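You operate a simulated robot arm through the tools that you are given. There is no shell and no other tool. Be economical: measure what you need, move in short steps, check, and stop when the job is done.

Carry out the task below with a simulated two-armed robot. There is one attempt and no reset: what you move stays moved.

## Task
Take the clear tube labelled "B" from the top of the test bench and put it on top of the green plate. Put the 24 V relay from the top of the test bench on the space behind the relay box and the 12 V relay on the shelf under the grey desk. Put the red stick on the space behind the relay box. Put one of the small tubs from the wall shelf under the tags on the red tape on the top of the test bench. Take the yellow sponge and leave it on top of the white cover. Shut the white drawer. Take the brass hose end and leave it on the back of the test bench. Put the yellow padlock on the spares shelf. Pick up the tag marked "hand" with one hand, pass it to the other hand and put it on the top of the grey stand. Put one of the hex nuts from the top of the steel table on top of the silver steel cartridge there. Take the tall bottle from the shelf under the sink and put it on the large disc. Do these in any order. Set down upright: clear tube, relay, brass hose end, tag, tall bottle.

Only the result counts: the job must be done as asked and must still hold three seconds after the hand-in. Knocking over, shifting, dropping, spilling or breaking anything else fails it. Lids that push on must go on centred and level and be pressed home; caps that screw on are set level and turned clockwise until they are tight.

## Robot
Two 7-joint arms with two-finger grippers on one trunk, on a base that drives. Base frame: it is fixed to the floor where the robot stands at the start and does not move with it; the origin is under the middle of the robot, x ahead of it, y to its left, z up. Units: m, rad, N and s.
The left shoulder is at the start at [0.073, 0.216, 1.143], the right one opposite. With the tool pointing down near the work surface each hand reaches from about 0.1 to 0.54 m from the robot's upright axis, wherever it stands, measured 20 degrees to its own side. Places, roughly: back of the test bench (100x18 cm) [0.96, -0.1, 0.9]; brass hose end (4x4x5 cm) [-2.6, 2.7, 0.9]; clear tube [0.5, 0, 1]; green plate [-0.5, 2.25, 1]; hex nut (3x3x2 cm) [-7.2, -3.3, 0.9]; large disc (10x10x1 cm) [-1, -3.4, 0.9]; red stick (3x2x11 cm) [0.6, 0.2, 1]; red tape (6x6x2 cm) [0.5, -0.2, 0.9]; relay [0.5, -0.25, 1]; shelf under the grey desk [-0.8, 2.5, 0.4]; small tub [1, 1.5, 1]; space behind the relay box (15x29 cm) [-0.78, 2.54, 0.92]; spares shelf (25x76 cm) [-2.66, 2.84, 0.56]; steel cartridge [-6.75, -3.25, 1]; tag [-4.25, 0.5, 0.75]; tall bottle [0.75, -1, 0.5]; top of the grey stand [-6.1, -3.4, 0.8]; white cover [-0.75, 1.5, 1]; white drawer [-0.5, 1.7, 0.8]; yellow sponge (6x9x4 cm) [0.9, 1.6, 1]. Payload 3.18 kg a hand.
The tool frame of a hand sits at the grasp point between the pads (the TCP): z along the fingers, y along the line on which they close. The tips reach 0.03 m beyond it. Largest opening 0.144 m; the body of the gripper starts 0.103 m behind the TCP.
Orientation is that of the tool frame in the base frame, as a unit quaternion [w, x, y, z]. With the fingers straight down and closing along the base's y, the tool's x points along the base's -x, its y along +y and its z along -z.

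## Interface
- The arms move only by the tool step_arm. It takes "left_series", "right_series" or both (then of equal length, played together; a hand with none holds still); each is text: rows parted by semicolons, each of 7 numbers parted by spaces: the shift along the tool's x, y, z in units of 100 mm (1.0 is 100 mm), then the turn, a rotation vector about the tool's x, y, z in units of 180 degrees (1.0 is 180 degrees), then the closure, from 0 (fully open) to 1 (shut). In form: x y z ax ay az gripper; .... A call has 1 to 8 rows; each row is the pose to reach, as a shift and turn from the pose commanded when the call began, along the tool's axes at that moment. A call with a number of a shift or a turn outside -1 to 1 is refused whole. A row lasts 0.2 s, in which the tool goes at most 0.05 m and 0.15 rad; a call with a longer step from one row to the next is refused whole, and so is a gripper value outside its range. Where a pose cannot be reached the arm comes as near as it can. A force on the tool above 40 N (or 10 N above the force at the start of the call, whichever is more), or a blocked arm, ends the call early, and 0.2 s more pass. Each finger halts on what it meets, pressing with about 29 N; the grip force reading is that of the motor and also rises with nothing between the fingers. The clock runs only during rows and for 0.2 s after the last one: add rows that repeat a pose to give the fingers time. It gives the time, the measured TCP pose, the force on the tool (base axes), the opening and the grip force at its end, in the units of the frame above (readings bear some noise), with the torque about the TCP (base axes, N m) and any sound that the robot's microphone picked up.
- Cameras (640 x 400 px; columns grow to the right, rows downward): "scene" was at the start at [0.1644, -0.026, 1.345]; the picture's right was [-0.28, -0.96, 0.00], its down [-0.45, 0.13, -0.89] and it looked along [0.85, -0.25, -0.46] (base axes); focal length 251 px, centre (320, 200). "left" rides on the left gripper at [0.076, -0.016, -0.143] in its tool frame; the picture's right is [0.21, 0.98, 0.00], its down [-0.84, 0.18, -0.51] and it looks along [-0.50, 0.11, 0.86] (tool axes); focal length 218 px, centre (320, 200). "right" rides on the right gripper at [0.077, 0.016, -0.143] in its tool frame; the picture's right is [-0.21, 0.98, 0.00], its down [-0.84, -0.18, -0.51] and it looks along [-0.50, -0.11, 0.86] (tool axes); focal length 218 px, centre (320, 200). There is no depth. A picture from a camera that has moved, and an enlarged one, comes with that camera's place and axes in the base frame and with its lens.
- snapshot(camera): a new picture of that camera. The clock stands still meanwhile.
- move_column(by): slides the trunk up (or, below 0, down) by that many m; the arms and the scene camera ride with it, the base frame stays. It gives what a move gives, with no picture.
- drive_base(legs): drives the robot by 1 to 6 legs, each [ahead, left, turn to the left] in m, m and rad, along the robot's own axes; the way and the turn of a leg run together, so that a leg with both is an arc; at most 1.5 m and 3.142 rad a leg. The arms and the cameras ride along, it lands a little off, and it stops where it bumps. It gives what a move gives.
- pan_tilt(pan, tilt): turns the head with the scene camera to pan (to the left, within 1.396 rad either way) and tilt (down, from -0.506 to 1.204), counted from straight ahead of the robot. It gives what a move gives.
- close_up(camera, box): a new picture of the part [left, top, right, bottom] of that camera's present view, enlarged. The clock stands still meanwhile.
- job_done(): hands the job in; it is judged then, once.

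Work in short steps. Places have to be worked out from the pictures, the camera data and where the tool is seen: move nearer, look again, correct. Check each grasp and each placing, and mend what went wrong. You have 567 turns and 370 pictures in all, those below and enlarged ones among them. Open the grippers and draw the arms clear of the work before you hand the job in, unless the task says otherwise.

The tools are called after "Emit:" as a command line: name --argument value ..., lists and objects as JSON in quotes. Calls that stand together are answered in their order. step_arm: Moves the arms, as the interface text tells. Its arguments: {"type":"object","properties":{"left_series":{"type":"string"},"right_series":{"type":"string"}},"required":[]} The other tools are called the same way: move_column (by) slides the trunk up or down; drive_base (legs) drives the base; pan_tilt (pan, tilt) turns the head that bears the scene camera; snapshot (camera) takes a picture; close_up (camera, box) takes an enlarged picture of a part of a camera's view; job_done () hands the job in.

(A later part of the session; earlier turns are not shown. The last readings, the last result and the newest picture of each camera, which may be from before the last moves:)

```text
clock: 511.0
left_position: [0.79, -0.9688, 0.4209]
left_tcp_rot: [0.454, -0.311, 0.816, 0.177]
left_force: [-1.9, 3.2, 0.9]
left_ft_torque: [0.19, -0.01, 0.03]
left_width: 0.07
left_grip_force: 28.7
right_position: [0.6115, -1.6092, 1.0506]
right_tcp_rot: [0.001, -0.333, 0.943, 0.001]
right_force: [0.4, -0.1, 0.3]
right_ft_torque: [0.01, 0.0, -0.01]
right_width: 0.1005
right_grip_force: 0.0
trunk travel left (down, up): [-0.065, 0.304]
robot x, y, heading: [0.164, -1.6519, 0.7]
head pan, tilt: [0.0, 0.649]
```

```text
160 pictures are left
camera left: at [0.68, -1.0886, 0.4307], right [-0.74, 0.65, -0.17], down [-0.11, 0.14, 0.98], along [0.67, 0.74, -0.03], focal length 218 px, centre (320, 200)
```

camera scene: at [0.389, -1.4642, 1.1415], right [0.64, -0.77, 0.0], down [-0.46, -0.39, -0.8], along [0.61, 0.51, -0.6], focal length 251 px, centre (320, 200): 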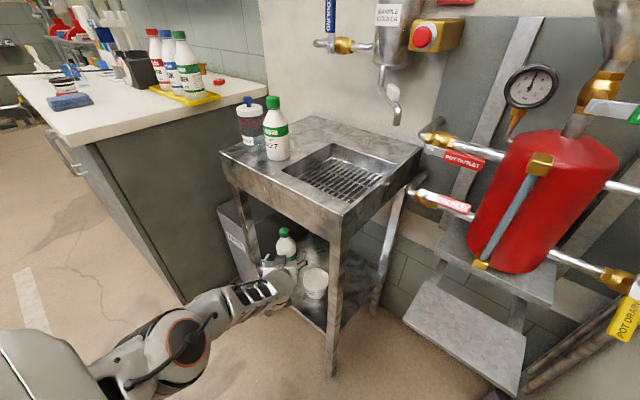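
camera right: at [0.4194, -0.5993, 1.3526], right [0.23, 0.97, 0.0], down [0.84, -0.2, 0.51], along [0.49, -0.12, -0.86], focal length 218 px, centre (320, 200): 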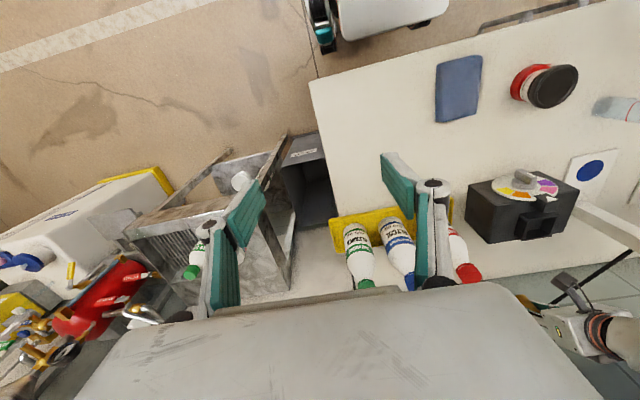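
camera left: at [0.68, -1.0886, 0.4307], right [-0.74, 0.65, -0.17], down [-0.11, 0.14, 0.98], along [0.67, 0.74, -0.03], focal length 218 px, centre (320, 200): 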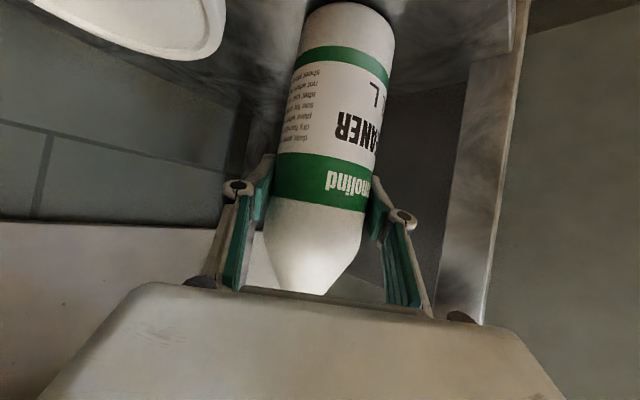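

Gripped at 70 mm. I lift 4 cm and reverse out.

Emit:
step_arm --left_series "-0.12 0 -0.07 0 0 0 1; -0.24 0 -0.14 0 0 0 1; -0.36 0 -0.22 0 0 0 1"

Emit:
snapshot --camera "left"

```text
clock: 511.8
left_position: [0.8016, -0.9663, 0.4608]
left_tcp_rot: [0.45, -0.313, 0.817, 0.178]
left_force: [-0.3, -0.1, -9.9]
left_ft_torque: [-0.05, 0.04, 0.0]
left_width: 0.07
left_grip_force: 28.1
left hand out of reach, approached as far as the arm can: row 1, 2, 3
right_position: [0.6126, -1.6087, 1.0487]
right_tcp_rot: [0.001, -0.333, 0.943, 0.0]
right_force: [-0.4, -0.2, -0.9]
right_ft_torque: [0.02, 0.01, 0.03]
right_width: 0.1009
right_grip_force: 0.0
trunk travel left (down, up): [-0.065, 0.304]
robot x, y, heading: [0.1612, -1.65, 0.7]
head pan, tilt: [0.0, 0.649]
```

```text
159 pictures are left
camera left: at [0.6911, -1.0876, 0.4716], right [-0.74, 0.65, -0.17], down [-0.1, 0.14, 0.98], along [0.67, 0.74, -0.04], focal length 218 px, centre (320, 200)
```

left: 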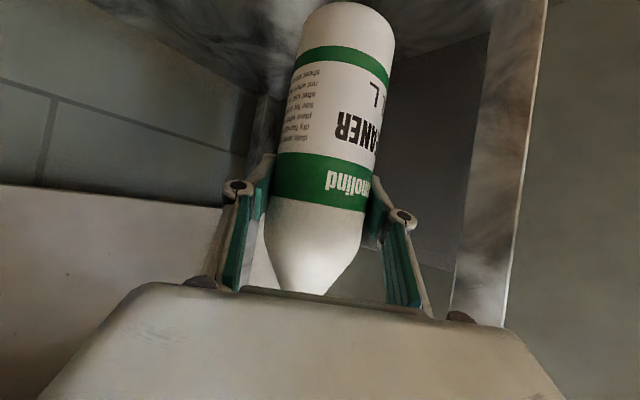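

The bottle is lifted. The neighbouring tub is close to the exit path, so I raise a bit more and shift 2.5 cm left before backing out.

Emit:
step_arm --left_series "-0.15 0 -0.09 0 0 0 1; -0.3 0 -0.18 0 0 0 1; -0.45 0 -0.27 0 0 0 1"

Emit:
drive_base --legs '[[0, 0.022, 0], [-0.2, 0, 0]]'

Emit:
snapshot --camera "scene"

```text
clock: 512.6
left_position: [0.8023, -0.9663, 0.5116]
left_tcp_rot: [0.45, -0.312, 0.818, 0.177]
left_force: [0.6, -0.7, -10.0]
left_ft_torque: [0.0, 0.02, -0.01]
left_width: 0.0703
left_grip_force: 29.4
right_position: [0.6117, -1.6087, 1.05]
right_tcp_rot: [0.0, -0.333, 0.943, 0.0]
right_force: [-0.6, -0.7, 0.1]
right_ft_torque: [-0.03, -0.02, 0.03]
right_width: 0.1006
right_grip_force: 0.0
trunk travel left (down, up): [-0.065, 0.304]
robot x, y, heading: [0.1661, -1.6536, 0.699]
head pan, tilt: [0.0, 0.649]
```

```text
clock: 514.7
left_position: [0.6377, -1.0767, 0.5123]
left_tcp_rot: [0.451, -0.312, 0.817, 0.178]
left_force: [0.1, 0.2, -10.4]
left_ft_torque: [-0.05, 0.03, 0.01]
left_width: 0.0701
left_grip_force: 29.1
right_position: [0.4462, -1.7185, 1.0481]
right_tcp_rot: [0.0, -0.331, 0.944, 0.0]
right_force: [0.4, 0.4, 1.0]
right_ft_torque: [-0.01, -0.06, 0.03]
right_width: 0.1009
right_grip_force: 0.0
trunk travel left (down, up): [-0.065, 0.304]
robot x, y, heading: [0.004, -1.7642, 0.698]
head pan, tilt: [0.0, 0.649]
```

```text
158 pictures are left
camera scene: at [0.2469, -1.5548, 1.1412], right [0.64, -0.77, 0.0], down [-0.46, -0.39, -0.8], along [0.61, 0.51, -0.61], focal length 251 px, centre (320, 200)
```

scene: 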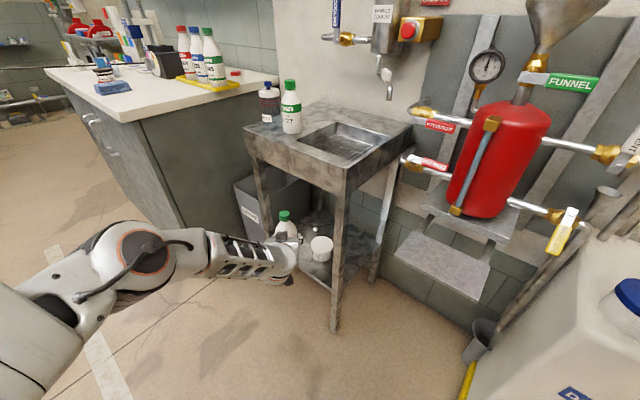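

Emit:
drive_base --legs '[[-0.4, 0, 0]]'

Emit:
move_column --by 0.16

```text
clock: 517.2
left_position: [0.3342, -1.3312, 0.5112]
left_tcp_rot: [0.45, -0.312, 0.818, 0.178]
left_force: [0.6, 0.3, -11.2]
left_ft_torque: [0.0, 0.03, -0.01]
left_width: 0.0701
left_grip_force: 28.9
right_position: [0.1419, -1.9742, 1.0488]
right_tcp_rot: [-0.001, -0.332, 0.943, 0.0]
right_force: [0.1, -0.5, 0.1]
right_ft_torque: [0.01, 0.0, -0.01]
right_width: 0.1009
right_grip_force: 0.0
trunk travel left (down, up): [-0.065, 0.304]
robot x, y, heading: [-0.3035, -2.0206, 0.699]
head pan, tilt: [0.0, 0.649]
```

```text
clock: 519.0
left_position: [0.3667, -1.3058, 0.9033]
left_tcp_rot: [0.556, -0.288, 0.75, 0.213]
left_force: [0.6, -0.2, -11.0]
left_ft_torque: [-0.03, 0.0, 0.04]
left_width: 0.07
left_grip_force: 29.1
right_position: [0.1448, -1.9734, 1.2078]
right_tcp_rot: [-0.003, -0.333, 0.943, -0.001]
right_force: [-0.4, 0.5, -0.4]
right_ft_torque: [-0.04, 0.03, 0.0]
right_width: 0.1007
right_grip_force: 0.1
trunk travel left (down, up): [-0.225, 0.144]
robot x, y, heading: [-0.3029, -2.0165, 0.697]
head pan, tilt: [0.0, 0.649]
```

The hand pitched up about 15° with the trunk. I rotate it back so the bottle is upright, then turn toward -y.

Emit:
step_arm --left_series "0 0 0 0 0.042 0 1; 0 0 0 0 0.083 0 1; 0 0 0 0 0.083 0 1"

Emit:
drive_base --legs '[[0, 0, -2.268], [0.2, -0.65, 0]]'

Emit:
pan_tilt --pan 0 --tilt 0.45

Emit:
snapshot --camera "scene"

```text
clock: 519.8
left_position: [0.358, -1.3227, 0.8932]
left_tcp_rot: [0.456, -0.314, 0.815, 0.173]
left_force: [-0.5, 1.3, -11.5]
left_ft_torque: [-0.02, -0.02, -0.1]
left_width: 0.0702
left_grip_force: 29.2
left hand out of reach, approached as far as the arm can: row 1, 2, 3
right_position: [0.1414, -1.9721, 1.2096]
right_tcp_rot: [-0.001, -0.332, 0.943, -0.001]
right_force: [0.6, 0.3, -1.3]
right_ft_torque: [-0.07, -0.08, 0.0]
right_width: 0.1008
right_grip_force: 0.0
trunk travel left (down, up): [-0.225, 0.144]
robot x, y, heading: [-0.3017, -2.0169, 0.695]
head pan, tilt: [0.0, 0.649]
```

```text
clock: 524.8
left_position: [-0.0222, -2.9306, 0.8946]
left_tcp_rot: [0.379, 0.542, 0.687, -0.301]
left_force: [-1.6, 12.7, 4.3]
left_ft_torque: [-0.35, 0.56, -0.56]
left_width: 0.0688
left_grip_force: 29.0
right_position: [-0.4874, -2.4257, 1.2106]
right_tcp_rot: [0.0, 0.646, 0.763, 0.0]
right_force: [0.7, -0.8, -0.6]
right_ft_torque: [-0.03, 0.03, 0.02]
right_width: 0.1007
right_grip_force: 0.1
trunk travel left (down, up): [-0.225, 0.144]
robot x, y, heading: [-0.3055, -2.0172, -1.382]
head pan, tilt: [0.0, 0.649]
stopped in leg 1: the force on the tool passed its limit at 59 N (the readings are from after the stop); the commanded pose is now the measured one
```

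```text
clock: 525.6
left_position: [-0.0221, -2.9308, 0.8931]
left_tcp_rot: [0.379, 0.542, 0.687, -0.302]
left_force: [-1.3, 18.8, 5.6]
left_ft_torque: [-0.31, 0.59, -0.71]
left_width: 0.0689
left_grip_force: 29.0
right_position: [-0.487, -2.4252, 1.2108]
right_tcp_rot: [0.0, 0.647, 0.763, -0.001]
right_force: [1.4, -0.5, 0.7]
right_ft_torque: [-0.03, 0.0, 0.0]
right_width: 0.1008
right_grip_force: 0.0
trunk travel left (down, up): [-0.225, 0.144]
robot x, y, heading: [-0.3029, -2.0166, -1.385]
head pan, tilt: [0.0, 0.45]
```

```text
157 pictures are left
camera scene: at [-0.2746, -2.1804, 1.3484], right [-0.98, -0.18, 0.0], down [-0.08, 0.43, -0.9], along [0.17, -0.89, -0.43], focal length 251 px, centre (320, 200)
```

scene: 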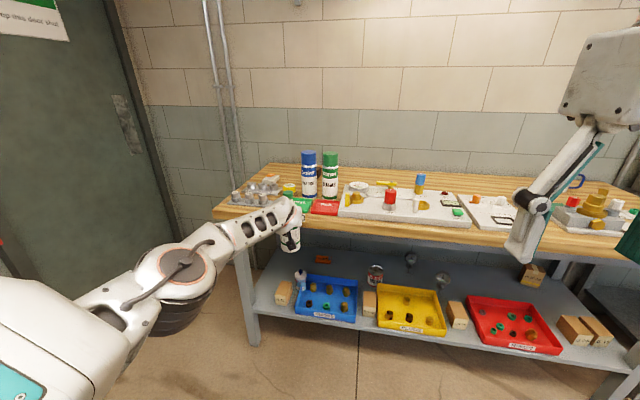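

The bottle touched the front edge of the wooden bench while turning. I back straight away and inspect.

Emit:
drive_base --legs '[[-0.25, 0, 0]]'

Emit:
snapshot --camera "left"

Emit:
snapshot --camera "scene"

```text
clock: 527.4
left_position: [-0.0672, -2.6884, 0.8911]
left_tcp_rot: [0.379, 0.542, 0.688, -0.3]
left_force: [-0.4, -0.2, -9.9]
left_ft_torque: [0.0, 0.0, 0.01]
left_width: 0.0687
left_grip_force: 29.3
right_position: [-0.5321, -2.1858, 1.2088]
right_tcp_rot: [-0.001, 0.647, 0.762, 0.001]
right_force: [0.2, 0.4, 0.7]
right_ft_torque: [-0.02, -0.02, -0.01]
right_width: 0.1008
right_grip_force: 0.1
trunk travel left (down, up): [-0.225, 0.144]
robot x, y, heading: [-0.3521, -1.7714, -1.39]
head pan, tilt: [0.0, 0.45]
```

```text
156 pictures are left
camera left: at [-0.1208, -2.5351, 0.9026], right [0.92, 0.34, -0.18], down [0.18, 0.02, 0.98], along [0.33, -0.94, -0.04], focal length 218 px, centre (320, 200)
```

left: 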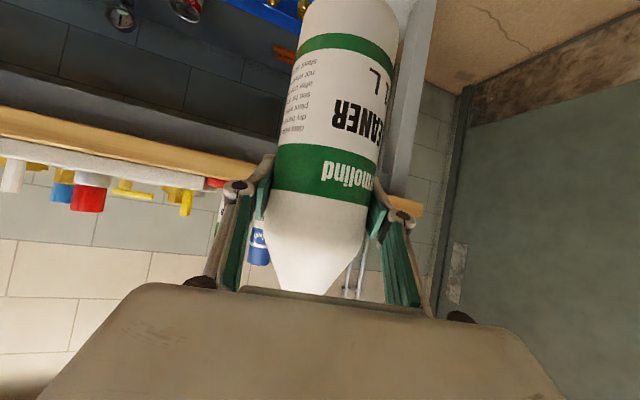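

```text
155 pictures are left
camera scene: at [-0.3196, -1.9396, 1.3478], right [-0.98, -0.18, 0.0], down [-0.08, 0.43, -0.9], along [0.17, -0.88, -0.44], focal length 251 px, centre (320, 200)
```

scene: 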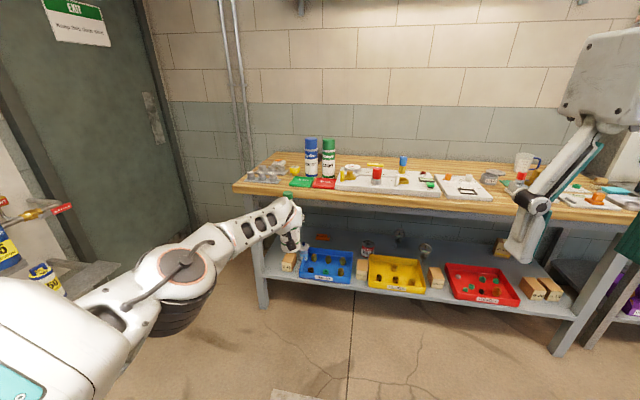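

The bottle is still well held and nothing on the bench fell. I zoom in to find the large disc.

Emit:
close_up --camera "scene" --box '[220, 120, 460, 270]'

Emit:
close_up --camera "scene" --box '[400, 120, 640, 270]'

```text
2.67 times, centred on (340, 195) of scene
camera zoom: at [-0.3196, -1.9396, 1.3478], right [-0.98, -0.18, 0.0], down [-0.08, 0.43, -0.9], along [0.17, -0.88, -0.44], focal length 669 px, centre (267, 213)
```

zoom: 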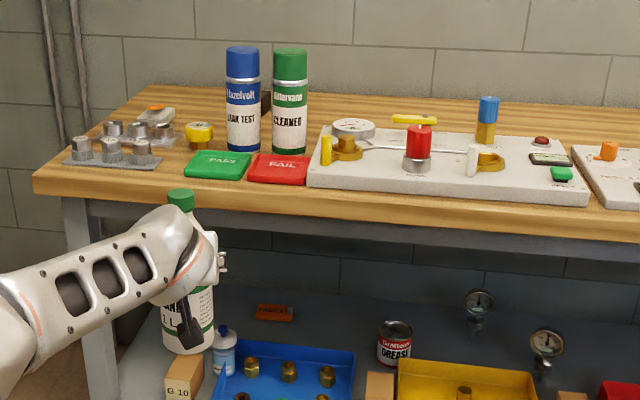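

```text
2.67 times, centred on (520, 195) of scene
camera zoom: at [-0.3196, -1.9396, 1.3478], right [-0.98, -0.18, 0.0], down [-0.08, 0.43, -0.9], along [0.17, -0.88, -0.44], focal length 669 px, centre (-213, 213)
```

zoom: 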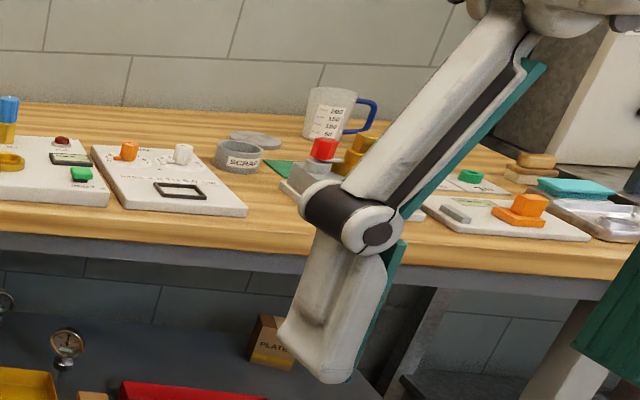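

The large disc is behind the SCRAP ring near (-0.98, -3.32). I raise the bottle, then drive round to line up with it, staying clear of the bench.

Emit:
step_arm --left_series "-0.28 0 -0.17 0 0 0 1; -0.56 0 -0.34 0 0 0 1; -0.85 0 -0.53 0 0 0 1"

Emit:
step_arm --left_series "-0.28 0 -0.2 0 0 0 1; -0.56 0 -0.4 0 0 0 1; -0.9 0 -0.65 0 0 0 1"

Emit:
drive_base --legs '[[0, 0, -0.18], [0, -0.78, 0], [0.2, 0, 0]]'

Emit:
snapshot --camera "left"

Emit:
pan_tilt --pan 0 --tilt 0.55

Emit:
snapshot --camera "scene"

```text
clock: 528.2
left_position: [-0.0664, -2.6876, 0.9901]
left_tcp_rot: [0.379, 0.542, 0.688, -0.3]
left_force: [-0.6, 0.9, -11.8]
left_ft_torque: [-0.04, 0.0, -0.01]
left_width: 0.0686
left_grip_force: 29.3
right_position: [-0.5324, -2.1849, 1.2096]
right_tcp_rot: [0.0, 0.646, 0.763, 0.0]
right_force: [-0.3, 0.8, -0.9]
right_ft_torque: [-0.05, -0.01, 0.01]
right_width: 0.1008
right_grip_force: 0.0
trunk travel left (down, up): [-0.225, 0.144]
robot x, y, heading: [-0.351, -1.7712, -1.385]
head pan, tilt: [0.0, 0.45]
```

```text
clock: 529.0
left_position: [-0.0692, -2.681, 1.104]
left_tcp_rot: [0.379, 0.542, 0.687, -0.3]
left_force: [0.2, 0.8, -11.4]
left_ft_torque: [-0.06, 0.01, 0.04]
left_width: 0.0685
left_grip_force: 29.0
right_position: [-0.5333, -2.1835, 1.2093]
right_tcp_rot: [-0.001, 0.647, 0.763, 0.0]
right_force: [-0.8, 1.1, 0.1]
right_ft_torque: [-0.03, 0.0, -0.01]
right_width: 0.101
right_grip_force: 0.1
trunk travel left (down, up): [-0.225, 0.144]
robot x, y, heading: [-0.3501, -1.776, -1.382]
head pan, tilt: [0.0, 0.45]
```

```text
clock: 538.1
left_position: [-1.0063, -2.9236, 1.1018]
left_tcp_rot: [0.35, 0.601, 0.638, -0.332]
left_force: [-0.3, -0.3, -10.7]
left_ft_torque: [-0.01, -0.01, 0.0]
left_width: 0.0689
left_grip_force: 29.0
right_position: [-1.3767, -2.3526, 1.2079]
right_tcp_rot: [0.0, 0.711, 0.703, 0.001]
right_force: [-0.7, 0.3, -0.6]
right_ft_torque: [0.04, -0.01, 0.01]
right_width: 0.1006
right_grip_force: 0.0
trunk travel left (down, up): [-0.225, 0.144]
robot x, y, heading: [-1.1284, -1.9819, -1.564]
head pan, tilt: [0.0, 0.45]
```

```text
152 pictures are left
camera left: at [-1.0341, -2.7632, 1.1131], right [0.97, 0.17, -0.18], down [0.18, -0.01, 0.98], along [0.16, -0.99, -0.04], focal length 218 px, centre (320, 200)
```

left: 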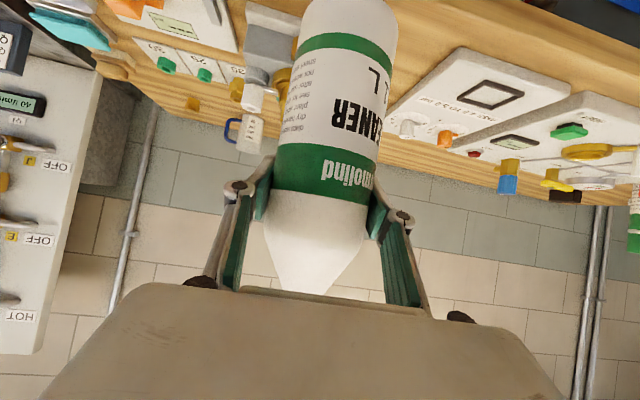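

```text
clock: 538.8
left_position: [-1.0068, -2.9228, 1.1]
left_tcp_rot: [0.35, 0.601, 0.638, -0.331]
left_force: [-0.2, 0.8, -11.1]
left_ft_torque: [-0.04, -0.04, 0.0]
left_width: 0.0686
left_grip_force: 29.1
right_position: [-1.378, -2.3525, 1.2081]
right_tcp_rot: [0.0, 0.711, 0.703, 0.001]
right_force: [-0.6, -0.2, -0.4]
right_ft_torque: [0.01, -0.03, -0.03]
right_width: 0.101
right_grip_force: 0.1
trunk travel left (down, up): [-0.225, 0.144]
robot x, y, heading: [-1.1272, -1.9786, -1.559]
head pan, tilt: [0.0, 0.55]
```

```text
151 pictures are left
camera scene: at [-1.1247, -2.1469, 1.3387], right [-1.0, -0.01, 0.0], down [-0.01, 0.52, -0.85], along [0.01, -0.85, -0.52], focal length 251 px, centre (320, 200)
```

scene: 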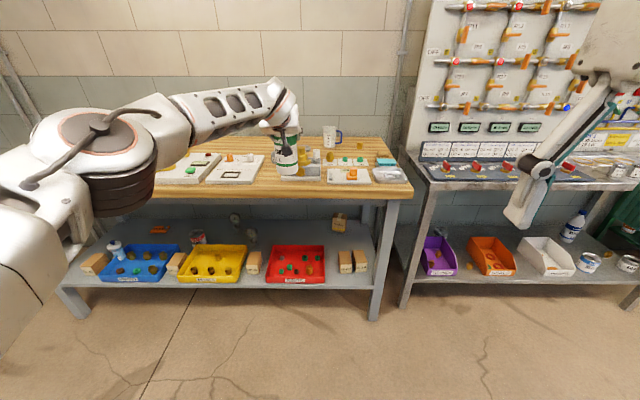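

Emit:
close_up --camera "scene" --box '[180, 100, 420, 250]'

```text
2.67 times, centred on (300, 175) of scene
camera zoom: at [-1.1247, -2.1469, 1.3387], right [-1.0, -0.01, 0.0], down [-0.01, 0.52, -0.85], along [0.01, -0.85, -0.52], focal length 669 px, centre (373, 267)
```

zoom: 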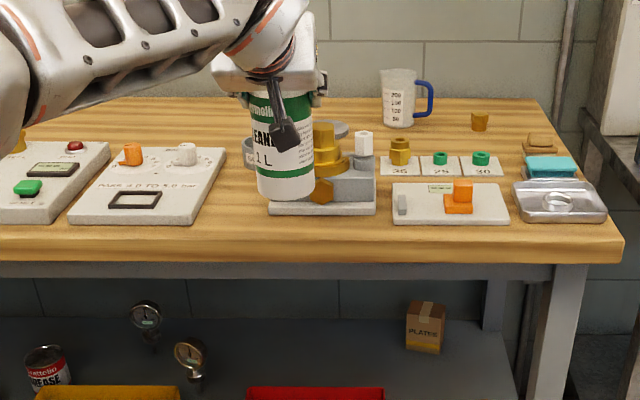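

The bottle hides the disc. I raise it a little and side-step to get a clear view.

Emit:
step_arm --left_series "-0.25 0 -0.15 0 0 0 1; -0.5 0 -0.32 0 0 0 1"

Emit:
drive_base --legs '[[0, -0.22, 0]]'

Emit:
close_up --camera "scene" --box '[140, 80, 380, 230]'

Emit:
snapshot --camera "left"

```text
clock: 539.4
left_position: [-1.008, -2.9213, 1.1617]
left_tcp_rot: [0.35, 0.601, 0.638, -0.331]
left_force: [0.2, 1.0, -11.6]
left_ft_torque: [-0.05, -0.04, 0.01]
left_width: 0.0687
left_grip_force: 28.9
right_position: [-1.378, -2.3523, 1.209]
right_tcp_rot: [0.0, 0.711, 0.704, 0.0]
right_force: [0.4, 1.4, 0.6]
right_ft_torque: [-0.01, -0.04, -0.01]
right_width: 0.1011
right_grip_force: 0.0
trunk travel left (down, up): [-0.225, 0.144]
robot x, y, heading: [-1.1243, -1.9808, -1.561]
head pan, tilt: [0.0, 0.55]
```

```text
clock: 542.0
left_position: [-1.2268, -2.9237, 1.1612]
left_tcp_rot: [0.35, 0.6, 0.638, -0.332]
left_force: [-0.5, 0.4, -11.1]
left_ft_torque: [-0.03, -0.03, 0.0]
left_width: 0.0687
left_grip_force: 28.7
right_position: [-1.5989, -2.3552, 1.2096]
right_tcp_rot: [0.0, 0.71, 0.704, 0.001]
right_force: [-0.8, 0.3, 0.0]
right_ft_torque: [0.02, 0.01, 0.01]
right_width: 0.1008
right_grip_force: 0.0
trunk travel left (down, up): [-0.225, 0.144]
robot x, y, heading: [-1.3506, -1.9807, -1.558]
head pan, tilt: [0.0, 0.55]
```

```text
2.67 times, centred on (260, 155) of scene
camera zoom: at [-1.3463, -2.149, 1.3387], right [-1.0, -0.01, 0.0], down [-0.01, 0.52, -0.85], along [0.01, -0.85, -0.52], focal length 669 px, centre (480, 320)
```

zoom: 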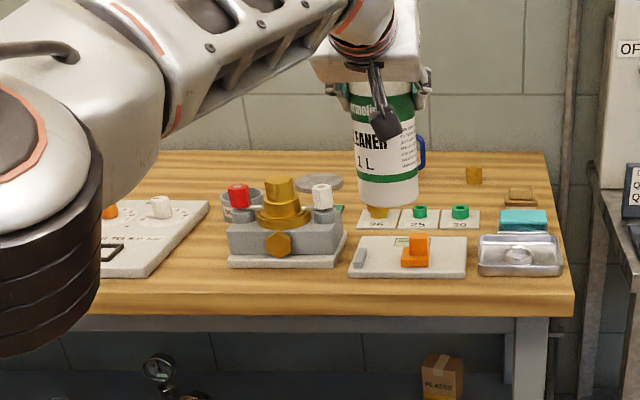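

```text
148 pictures are left
camera left: at [-1.2537, -2.7644, 1.1728], right [0.97, 0.17, -0.18], down [0.18, -0.01, 0.98], along [0.17, -0.99, -0.04], focal length 218 px, centre (320, 200)
```

left: 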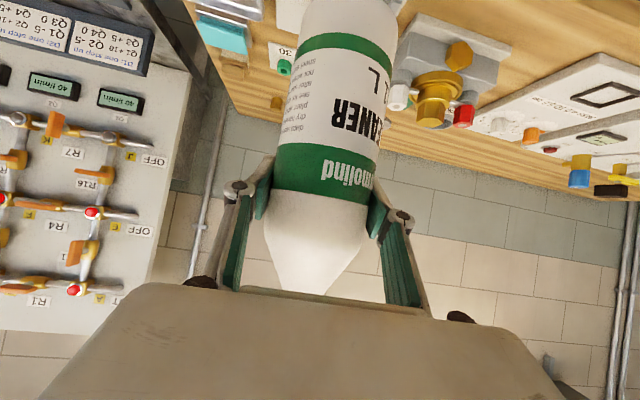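

Triangulating both views puts the disc at (-1.017, -3.387) and the brass device (top ≈1.0) at y≈-3.07. At TCP z 1.16 the bottle clears it. I line up and drive in, checking on the way.

Emit:
drive_base --legs '[[0, 0.21, 0], [0.3, 0, 0]]'

Emit:
snapshot --camera "left"

Emit:
pan_tilt --pan 0 --tilt 0.7

Emit:
snapshot --camera "scene"

Emit:
snapshot --camera "right"

```text
clock: 546.0
left_position: [-1.0177, -3.2217, 1.1604]
left_tcp_rot: [0.351, 0.6, 0.637, -0.332]
left_force: [0.0, -0.2, -10.3]
left_ft_torque: [-0.04, -0.01, -0.01]
left_width: 0.0688
left_grip_force: 28.5
right_position: [-1.3877, -2.6522, 1.2081]
right_tcp_rot: [-0.001, 0.711, 0.703, 0.001]
right_force: [0.1, 0.5, 0.2]
right_ft_torque: [0.0, -0.02, -0.04]
right_width: 0.1008
right_grip_force: 0.1
trunk travel left (down, up): [-0.225, 0.144]
robot x, y, heading: [-1.1373, -2.277, -1.563]
head pan, tilt: [0.0, 0.55]
```

```text
147 pictures are left
camera left: at [-1.0433, -3.0616, 1.1726], right [0.97, 0.17, -0.18], down [0.18, -0.01, 0.98], along [0.16, -0.99, -0.04], focal length 218 px, centre (320, 200)
```

left: 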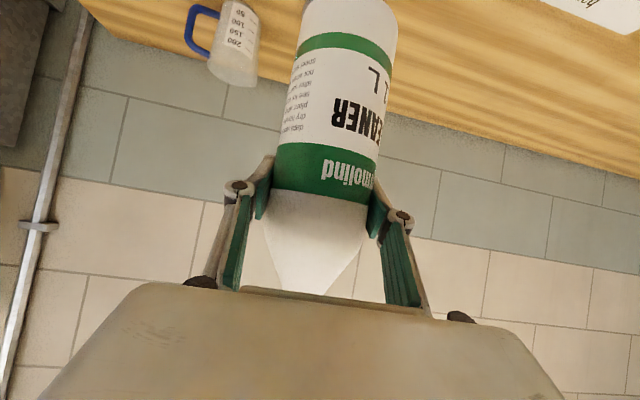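

```text
clock: 546.7
left_position: [-1.0183, -3.2212, 1.1612]
left_tcp_rot: [0.35, 0.6, 0.638, -0.332]
left_force: [-1.0, 0.4, -10.2]
left_ft_torque: [-0.03, -0.02, 0.02]
left_width: 0.0687
left_grip_force: 29.5
right_position: [-1.387, -2.652, 1.2086]
right_tcp_rot: [-0.001, 0.71, 0.704, 0.001]
right_force: [-0.5, 0.2, -0.5]
right_ft_torque: [0.01, 0.03, -0.01]
right_width: 0.1009
right_grip_force: 0.0
trunk travel left (down, up): [-0.225, 0.144]
robot x, y, heading: [-1.1336, -2.2775, -1.562]
head pan, tilt: [0.0, 0.7]
```

```text
146 pictures are left
camera scene: at [-1.1344, -2.441, 1.3256], right [-1.0, -0.01, 0.0], down [-0.01, 0.64, -0.76], along [0.01, -0.76, -0.64], focal length 251 px, centre (320, 200)
```

scene: 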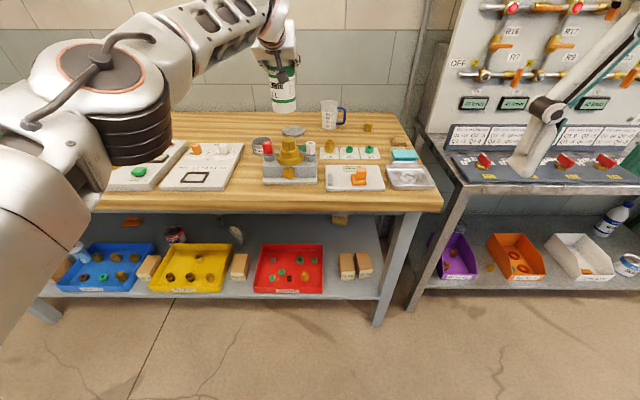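

```text
145 pictures are left
camera right: at [-1.3687, -2.5761, 1.352], right [0.98, -0.22, 0.0], down [-0.19, -0.84, 0.51], along [-0.11, -0.49, -0.86], focal length 218 px, centre (320, 200)
```

right: 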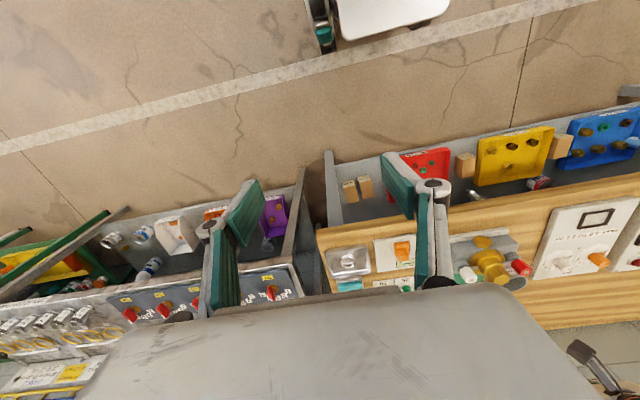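

Emit:
close_up --camera "scene" --box '[230, 80, 390, 180]'

```text
4.00 times, centred on (310, 130) of scene
camera zoom: at [-1.1344, -2.441, 1.3256], right [-1.0, -0.01, 0.0], down [-0.01, 0.64, -0.76], along [0.01, -0.76, -0.64], focal length 1004 px, centre (360, 480)
```

zoom: 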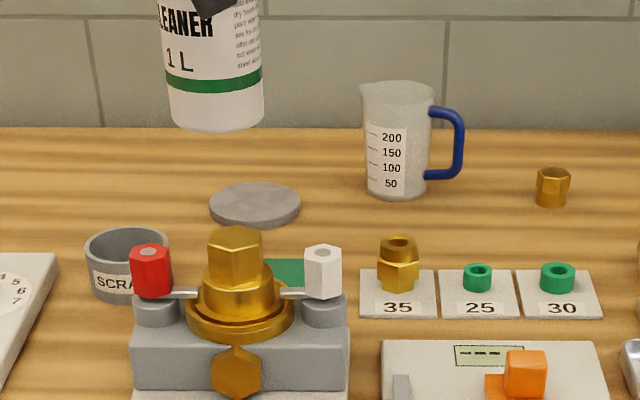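

The disc comes out at (-1.014, -3.385) again. I drive 0.164 m further and start lowering.

Emit:
drive_base --legs '[[0.164, 0, 0]]'

Emit:
step_arm --left_series "0.2 0 0.12 0 0 0 1; 0.4 0 0.25 0 0 0 1; 0.6 0 0.38 0 0 0 1; 0.72 0 0.46 0 0 0 1"

Emit:
close_up --camera "scene" --box '[230, 60, 430, 185]'

Emit:
snapshot --camera "left"

```text
clock: 548.2
left_position: [-1.017, -3.3854, 1.1597]
left_tcp_rot: [0.349, 0.601, 0.637, -0.332]
left_force: [-0.4, -0.1, -11.0]
left_ft_torque: [-0.05, 0.01, 0.0]
left_width: 0.0689
left_grip_force: 29.2
right_position: [-1.3864, -2.815, 1.2101]
right_tcp_rot: [-0.001, 0.711, 0.703, 0.001]
right_force: [0.3, -0.4, 0.1]
right_ft_torque: [0.02, 0.0, -0.02]
right_width: 0.1005
right_grip_force: 0.0
trunk travel left (down, up): [-0.225, 0.144]
robot x, y, heading: [-1.1364, -2.44, -1.565]
head pan, tilt: [0.0, 0.7]
```

```text
clock: 549.2
left_position: [-1.0163, -3.3856, 1.0729]
left_tcp_rot: [0.35, 0.6, 0.638, -0.331]
left_force: [0.1, -0.8, -10.7]
left_ft_torque: [0.03, 0.02, 0.03]
left_width: 0.0687
left_grip_force: 29.1
right_position: [-1.3864, -2.8141, 1.2092]
right_tcp_rot: [-0.002, 0.711, 0.703, 0.001]
right_force: [-0.4, -0.3, 0.4]
right_ft_torque: [-0.01, 0.01, 0.0]
right_width: 0.1007
right_grip_force: 0.0
trunk travel left (down, up): [-0.225, 0.144]
robot x, y, heading: [-1.1345, -2.4411, -1.563]
head pan, tilt: [0.0, 0.7]
```

```text
3.20 times, centred on (330, 122) of scene
camera zoom: at [-1.1331, -2.6043, 1.3256], right [-1.0, -0.01, 0.0], down [-0.01, 0.65, -0.76], along [0.01, -0.76, -0.65], focal length 803 px, centre (288, 448)
```

zoom: 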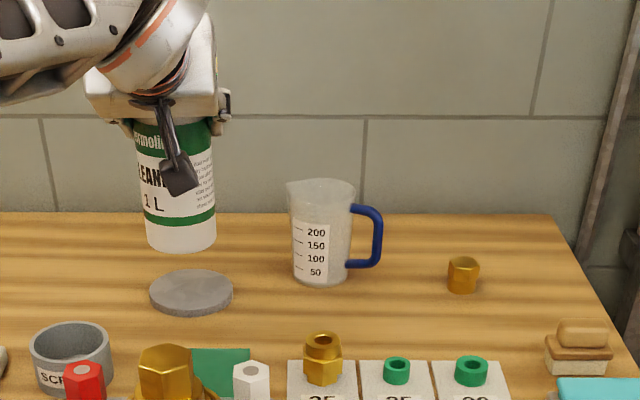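

```text
142 pictures are left
camera left: at [-1.0427, -3.2249, 1.0858], right [0.97, 0.17, -0.18], down [0.18, -0.01, 0.98], along [0.16, -0.99, -0.04], focal length 218 px, centre (320, 200)
```

left: 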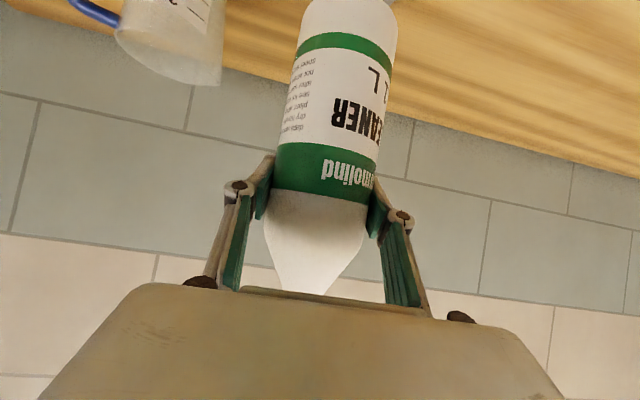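

Comparing the bottle's bottom with the disc in the same view, the bottle is about 1.5 cm too far back and 1 cm off sideways. I correct that and lower to contact.

Emit:
step_arm --left_series "0.08 -0.1 -0.13 0 0 0 1; 0.18 -0.1 -0.06 0 0 0 1; 0.26 -0.1 -0.01 0 0 0 1; 0.32 -0.1 0.02 0 0 0 1; 0.37 -0.1 0.05 0 0 0 1"

Emit:
close_up --camera "scene" --box '[230, 60, 430, 185]'

```text
clock: 550.4
left_position: [-1.0269, -3.3706, 1.0397]
left_tcp_rot: [0.349, 0.602, 0.637, -0.332]
left_force: [-0.1, -0.3, -9.4]
left_ft_torque: [-0.02, -0.01, 0.01]
left_width: 0.0687
left_grip_force: 28.9
right_position: [-1.3853, -2.8148, 1.2091]
right_tcp_rot: [0.0, 0.711, 0.703, 0.0]
right_force: [0.5, -0.6, 0.3]
right_ft_torque: [0.01, 0.04, 0.01]
right_width: 0.1009
right_grip_force: 0.0
trunk travel left (down, up): [-0.225, 0.144]
robot x, y, heading: [-1.1347, -2.437, -1.561]
head pan, tilt: [0.0, 0.7]
```

```text
3.20 times, centred on (330, 122) of scene
camera zoom: at [-1.1331, -2.6041, 1.3256], right [-1.0, -0.01, 0.0], down [-0.01, 0.65, -0.76], along [0.01, -0.76, -0.65], focal length 803 px, centre (288, 448)
```

zoom: 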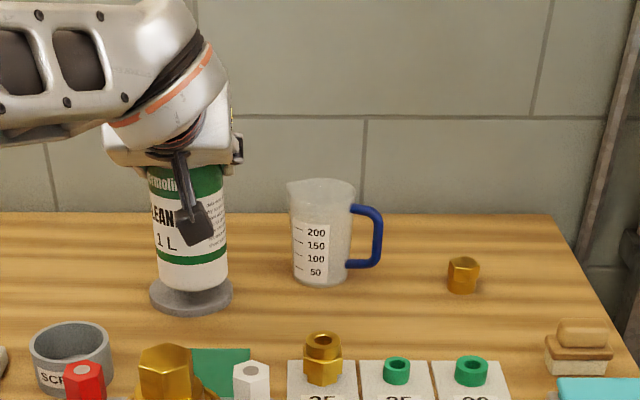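

The bottle is right over the disc. I lower in small steps until it bears.

Emit:
step_arm --left_series "0.04 0 0.025 0 0 0 1; 0.08 0 0.05 0 0 0 1; 0.11 0 0.07 0 0 0 1; 0.14 0 0.09 0 0 0 1; 0.17 0 0.11 0 0 0 1; 0.2 0 0.13 0 0 0 1"

Emit:
close_up --camera "scene" --box '[230, 60, 430, 185]'

```text
clock: 551.8
left_position: [-1.0266, -3.3698, 1.0169]
left_tcp_rot: [0.35, 0.601, 0.637, -0.332]
left_force: [-0.2, 0.7, -11.0]
left_ft_torque: [0.02, 0.0, -0.02]
left_width: 0.0689
left_grip_force: 29.2
right_position: [-1.3863, -2.8157, 1.2096]
right_tcp_rot: [0.0, 0.712, 0.702, 0.0]
right_force: [0.6, -0.6, -0.3]
right_ft_torque: [-0.04, -0.02, 0.04]
right_width: 0.1007
right_grip_force: 0.1
trunk travel left (down, up): [-0.225, 0.144]
robot x, y, heading: [-1.1333, -2.4405, -1.565]
head pan, tilt: [0.0, 0.7]
```

```text
3.20 times, centred on (330, 122) of scene
camera zoom: at [-1.1331, -2.6041, 1.3256], right [-1.0, -0.01, 0.0], down [-0.01, 0.65, -0.76], along [0.01, -0.76, -0.65], focal length 803 px, centre (288, 448)
```

zoom: 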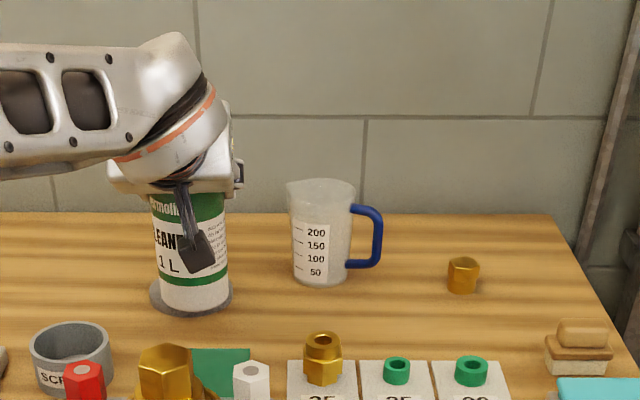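

Emit:
step_arm --left_series "0.03 0 0.02 0 0 0 1; 0.06 0 0.04 0 0 0 1; 0.09 0 0.055 0 0 0 1; 0.12 0 0.075 0 0 0 1; 0.15 0 0.09 0 0 0 1; 0.18 0 0.11 0 0 0 1"

Emit:
close_up --camera "scene" --box '[230, 60, 430, 185]'

```text
clock: 553.2
left_position: [-1.0281, -3.3671, 1.0024]
left_tcp_rot: [0.352, 0.6, 0.636, -0.334]
left_force: [-1.1, -2.4, 21.6]
left_ft_torque: [-0.25, -0.12, -0.02]
left_width: 0.069
left_grip_force: 28.5
right_position: [-1.386, -2.8116, 1.2095]
right_tcp_rot: [0.001, 0.712, 0.703, -0.001]
right_force: [0.4, 0.5, 0.1]
right_ft_torque: [-0.02, -0.01, -0.03]
right_width: 0.1009
right_grip_force: 0.0
trunk travel left (down, up): [-0.225, 0.144]
robot x, y, heading: [-1.1366, -2.4393, -1.563]
head pan, tilt: [0.0, 0.7]
```

```text
3.20 times, centred on (330, 122) of scene
camera zoom: at [-1.1337, -2.6002, 1.3264], right [-1.0, -0.01, 0.0], down [-0.01, 0.64, -0.77], along [0.01, -0.77, -0.64], focal length 803 px, centre (288, 448)
```

zoom: 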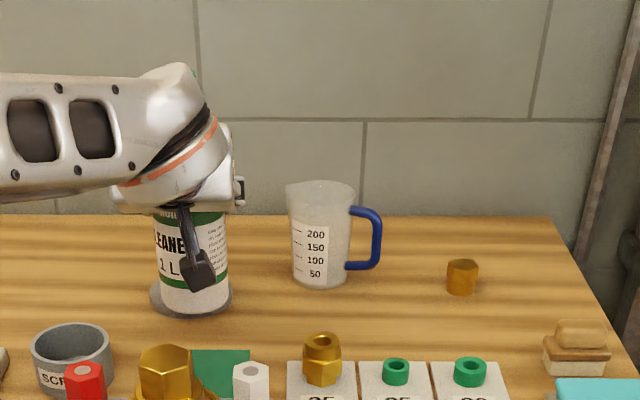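

Contact. The bottle sits about 1.5 cm too near, its front edge flush with the disc's front. I lift 1 cm, shift 1.4 cm back, and lower again.

Emit:
step_arm --left_series "-0.1 0 -0.06 0 0 0 1; -0.17 0 0.05 0 0 0 1; -0.17 0.02 0.06 0 0 0 1; -0.12 0.02 0.09 0 0 0 1; -0.08 0.02 0.12 0 0 0 1; -0.055 0.02 0.135 0 0 0 1; -0.03 0.02 0.15 0 0 0 1"

Emit:
close_up --camera "scene" --box '[230, 60, 430, 185]'

```text
clock: 554.8
left_position: [-1.025, -3.3818, 1.0001]
left_tcp_rot: [0.354, 0.6, 0.635, -0.335]
left_force: [-3.9, -2.1, 22.8]
left_ft_torque: [-0.25, 0.14, -0.07]
left_width: 0.0689
left_grip_force: 28.3
right_position: [-1.3861, -2.8108, 1.2116]
right_tcp_rot: [0.002, 0.711, 0.703, -0.001]
right_force: [-0.5, 0.5, 1.1]
right_ft_torque: [0.01, 0.0, -0.03]
right_width: 0.1009
right_grip_force: 0.0
trunk travel left (down, up): [-0.225, 0.144]
robot x, y, heading: [-1.1337, -2.4398, -1.56]
head pan, tilt: [0.0, 0.7]
```

```text
3.20 times, centred on (330, 122) of scene
camera zoom: at [-1.1342, -2.6, 1.3267], right [-1.0, -0.01, 0.0], down [0.0, 0.64, -0.77], along [0.01, -0.77, -0.64], focal length 803 px, centre (288, 448)
```

zoom: 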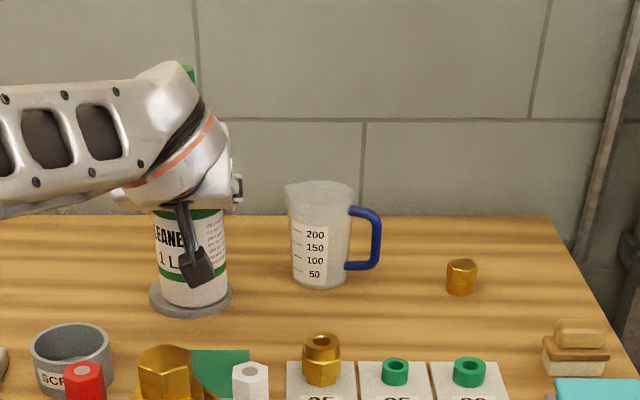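

Centred on the disc. I ease the pressure, open, and withdraw.

Emit:
step_arm --left_series "-0.02 0 -0.01 0 0 0 0.6; -0.02 0 -0.01 0 0 0 0.4; -0.02 0 -0.01 0 0 0 0.35; -0.02 0 -0.01 0 0 0 0.35; -0.02 0 -0.3 0 0 0 0.35; -0.02 0 -0.6 0 0 0 0.35; -0.02 0 -1 0 0 0 0.35"

Emit:
snapshot --camera "left"

Emit:
close_up --camera "scene" --box '[230, 60, 430, 185]'

```text
clock: 556.4
left_position: [-1.0299, -3.297, 1.0487]
left_tcp_rot: [0.351, 0.6, 0.638, -0.332]
left_force: [-0.1, 0.7, 0.1]
left_ft_torque: [-0.01, -0.06, 0.01]
left_width: 0.0937
left_grip_force: 0.0
right_position: [-1.3844, -2.8122, 1.2104]
right_tcp_rot: [0.001, 0.711, 0.703, -0.001]
right_force: [0.1, 0.7, -0.1]
right_ft_torque: [-0.05, 0.01, -0.02]
right_width: 0.1009
right_grip_force: 0.1
trunk travel left (down, up): [-0.225, 0.144]
robot x, y, heading: [-1.1332, -2.4409, -1.564]
head pan, tilt: [0.0, 0.7]
```

```text
137 pictures are left
camera left: at [-1.0561, -3.1372, 1.0599], right [0.97, 0.17, -0.18], down [0.18, -0.01, 0.98], along [0.16, -0.99, -0.04], focal length 218 px, centre (320, 200)
```

left: 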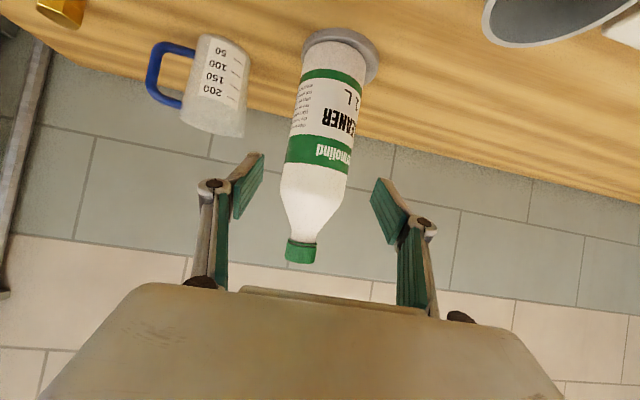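

```text
3.20 times, centred on (330, 122) of scene
camera zoom: at [-1.1331, -2.6009, 1.3263], right [-1.0, -0.01, 0.0], down [-0.01, 0.64, -0.77], along [0.01, -0.77, -0.64], focal length 803 px, centre (288, 448)
```

zoom: 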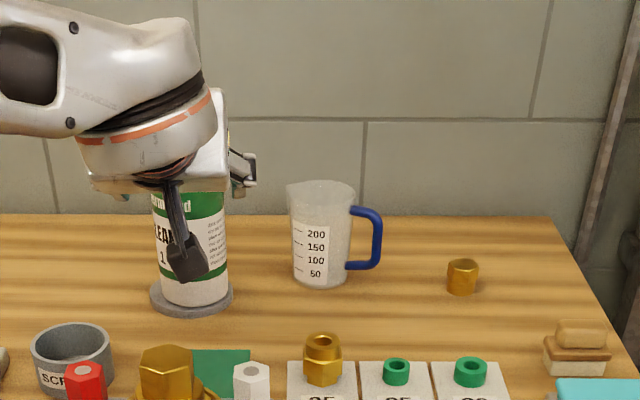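

The bottle stands on the disc. I raise the hand clear of the brass device, then back off and re-form.

Emit:
step_arm --left_series "-0.28 0 -0.17 0 0 0 0.4; -0.56 0 -0.34 0 0 0 0.4; -0.85 0 -0.53 0 0 0 0.4"

Emit:
drive_base --legs '[[-0.7, 0, 0]]'

Emit:
step_arm --left_series "0 0 -0.2 0 0.04 0 0.4; 0 0 -0.3 0 0.08 0 0.4; 0 0 -0.5 0 0.12 0 0.4; 0 0 -0.7 0 0.16 0 0.4; 0 0 -0.8 0 0.2 0 0.4; 0 0 -0.9 0 0.24 0 0.4; 0 0 -0.9 0 0.28 0 0.4; 0 0 -0.9 0 0.324 0 0.4"

```text
clock: 557.2
left_position: [-1.0296, -3.3005, 1.1483]
left_tcp_rot: [0.352, 0.6, 0.637, -0.332]
left_force: [0.9, 0.7, -0.1]
left_ft_torque: [0.01, 0.0, 0.03]
left_width: 0.0865
left_grip_force: 0.0
right_position: [-1.3858, -2.8126, 1.2098]
right_tcp_rot: [0.001, 0.711, 0.703, 0.0]
right_force: [-0.8, 0.2, -0.3]
right_ft_torque: [-0.03, 0.0, 0.03]
right_width: 0.1006
right_grip_force: 0.0
trunk travel left (down, up): [-0.225, 0.144]
robot x, y, heading: [-1.1355, -2.4366, -1.564]
head pan, tilt: [0.0, 0.7]
```

```text
clock: 561.0
left_position: [-1.0364, -2.5972, 1.1469]
left_tcp_rot: [0.351, 0.6, 0.637, -0.332]
left_force: [0.9, -0.2, 0.1]
left_ft_torque: [0.0, -0.02, 0.0]
left_width: 0.0863
left_grip_force: 0.1
right_position: [-1.393, -2.1087, 1.2098]
right_tcp_rot: [0.0, 0.712, 0.702, 0.001]
right_force: [0.2, 0.0, -0.4]
right_ft_torque: [0.04, 0.0, 0.0]
right_width: 0.1007
right_grip_force: 0.1
trunk travel left (down, up): [-0.225, 0.144]
robot x, y, heading: [-1.1429, -1.7365, -1.564]
head pan, tilt: [0.0, 0.7]
```

```text
clock: 562.8
left_position: [-1.0315, -2.4459, 1.1367]
left_tcp_rot: [0.067, 0.681, 0.727, -0.066]
left_force: [0.0, 0.7, 0.2]
left_ft_torque: [-0.06, -0.07, 0.01]
left_width: 0.0866
left_grip_force: 0.1
left hand out of reach, approached as far as the arm can: row 5, 6, 7, 8
right_position: [-1.3938, -2.107, 1.2091]
right_tcp_rot: [0.001, 0.711, 0.703, 0.0]
right_force: [-0.4, 0.9, -0.3]
right_ft_torque: [-0.08, -0.05, -0.02]
right_width: 0.1006
right_grip_force: 0.1
trunk travel left (down, up): [-0.225, 0.144]
robot x, y, heading: [-1.1386, -1.7357, -1.563]
head pan, tilt: [0.0, 0.7]
```

Next is the "hand" tag near (-4.25, 0.5). I drive west across the open floor and look toward +y.

Emit:
drive_base --legs '[[0, 0, -1.578], [1.5, 0, 0], [1.5, 0, 0], [0, 0, -1.57]]'

Emit:
pan_tilt --pan 0 --tilt 0.25

Emit:
snapshot --camera "scene"

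```text
clock: 585.0
left_position: [-4.2565, -1.0607, 1.1345]
left_tcp_rot: [-0.066, 0.726, -0.682, -0.066]
left_force: [0.7, -0.1, -1.1]
left_ft_torque: [0.02, 0.0, -0.03]
left_width: 0.0863
left_grip_force: 0.1
right_position: [-3.8962, -1.4013, 1.2098]
right_tcp_rot: [0.0, -0.701, 0.713, 0.0]
right_force: [-0.4, 0.8, -0.3]
right_ft_torque: [-0.01, 0.03, 0.01]
right_width: 0.1008
right_grip_force: 0.1
trunk travel left (down, up): [-0.225, 0.144]
robot x, y, heading: [-4.1525, -1.7712, 1.577]
head pan, tilt: [0.0, 0.7]
```

```text
clock: 585.9
left_position: [-4.2563, -1.0606, 1.1352]
left_tcp_rot: [-0.067, 0.725, -0.682, -0.065]
left_force: [0.8, 0.2, 0.4]
left_ft_torque: [0.02, 0.0, 0.01]
left_width: 0.0866
left_grip_force: 0.1
right_position: [-3.897, -1.4006, 1.2095]
right_tcp_rot: [0.0, -0.701, 0.714, 0.0]
right_force: [0.5, -0.8, 0.1]
right_ft_torque: [0.02, 0.02, 0.04]
right_width: 0.1011
right_grip_force: 0.0
trunk travel left (down, up): [-0.225, 0.144]
robot x, y, heading: [-4.1477, -1.7727, 1.576]
head pan, tilt: [0.0, 0.25]
```

```text
135 pictures are left
camera scene: at [-4.1506, -1.6026, 1.3666], right [1.0, 0.0, 0.0], down [0.0, -0.25, -0.97], along [0.0, 0.97, -0.25], focal length 251 px, centre (320, 200)
```

scene: 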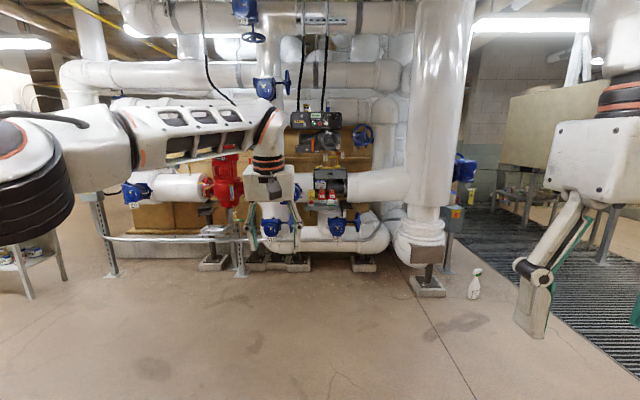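

Emit:
close_up --camera "scene" --box '[190, 90, 390, 270]'

```text
2.22 times, centred on (290, 180) of scene
camera zoom: at [-4.1506, -1.6026, 1.3666], right [1.0, 0.0, 0.0], down [0.0, -0.25, -0.97], along [0.0, 0.97, -0.25], focal length 558 px, centre (387, 244)
```

zoom: 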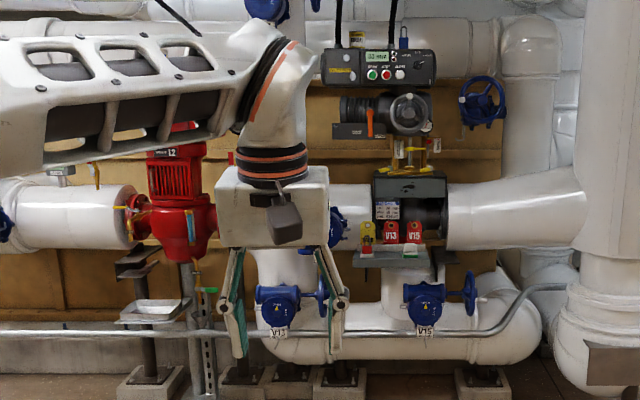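

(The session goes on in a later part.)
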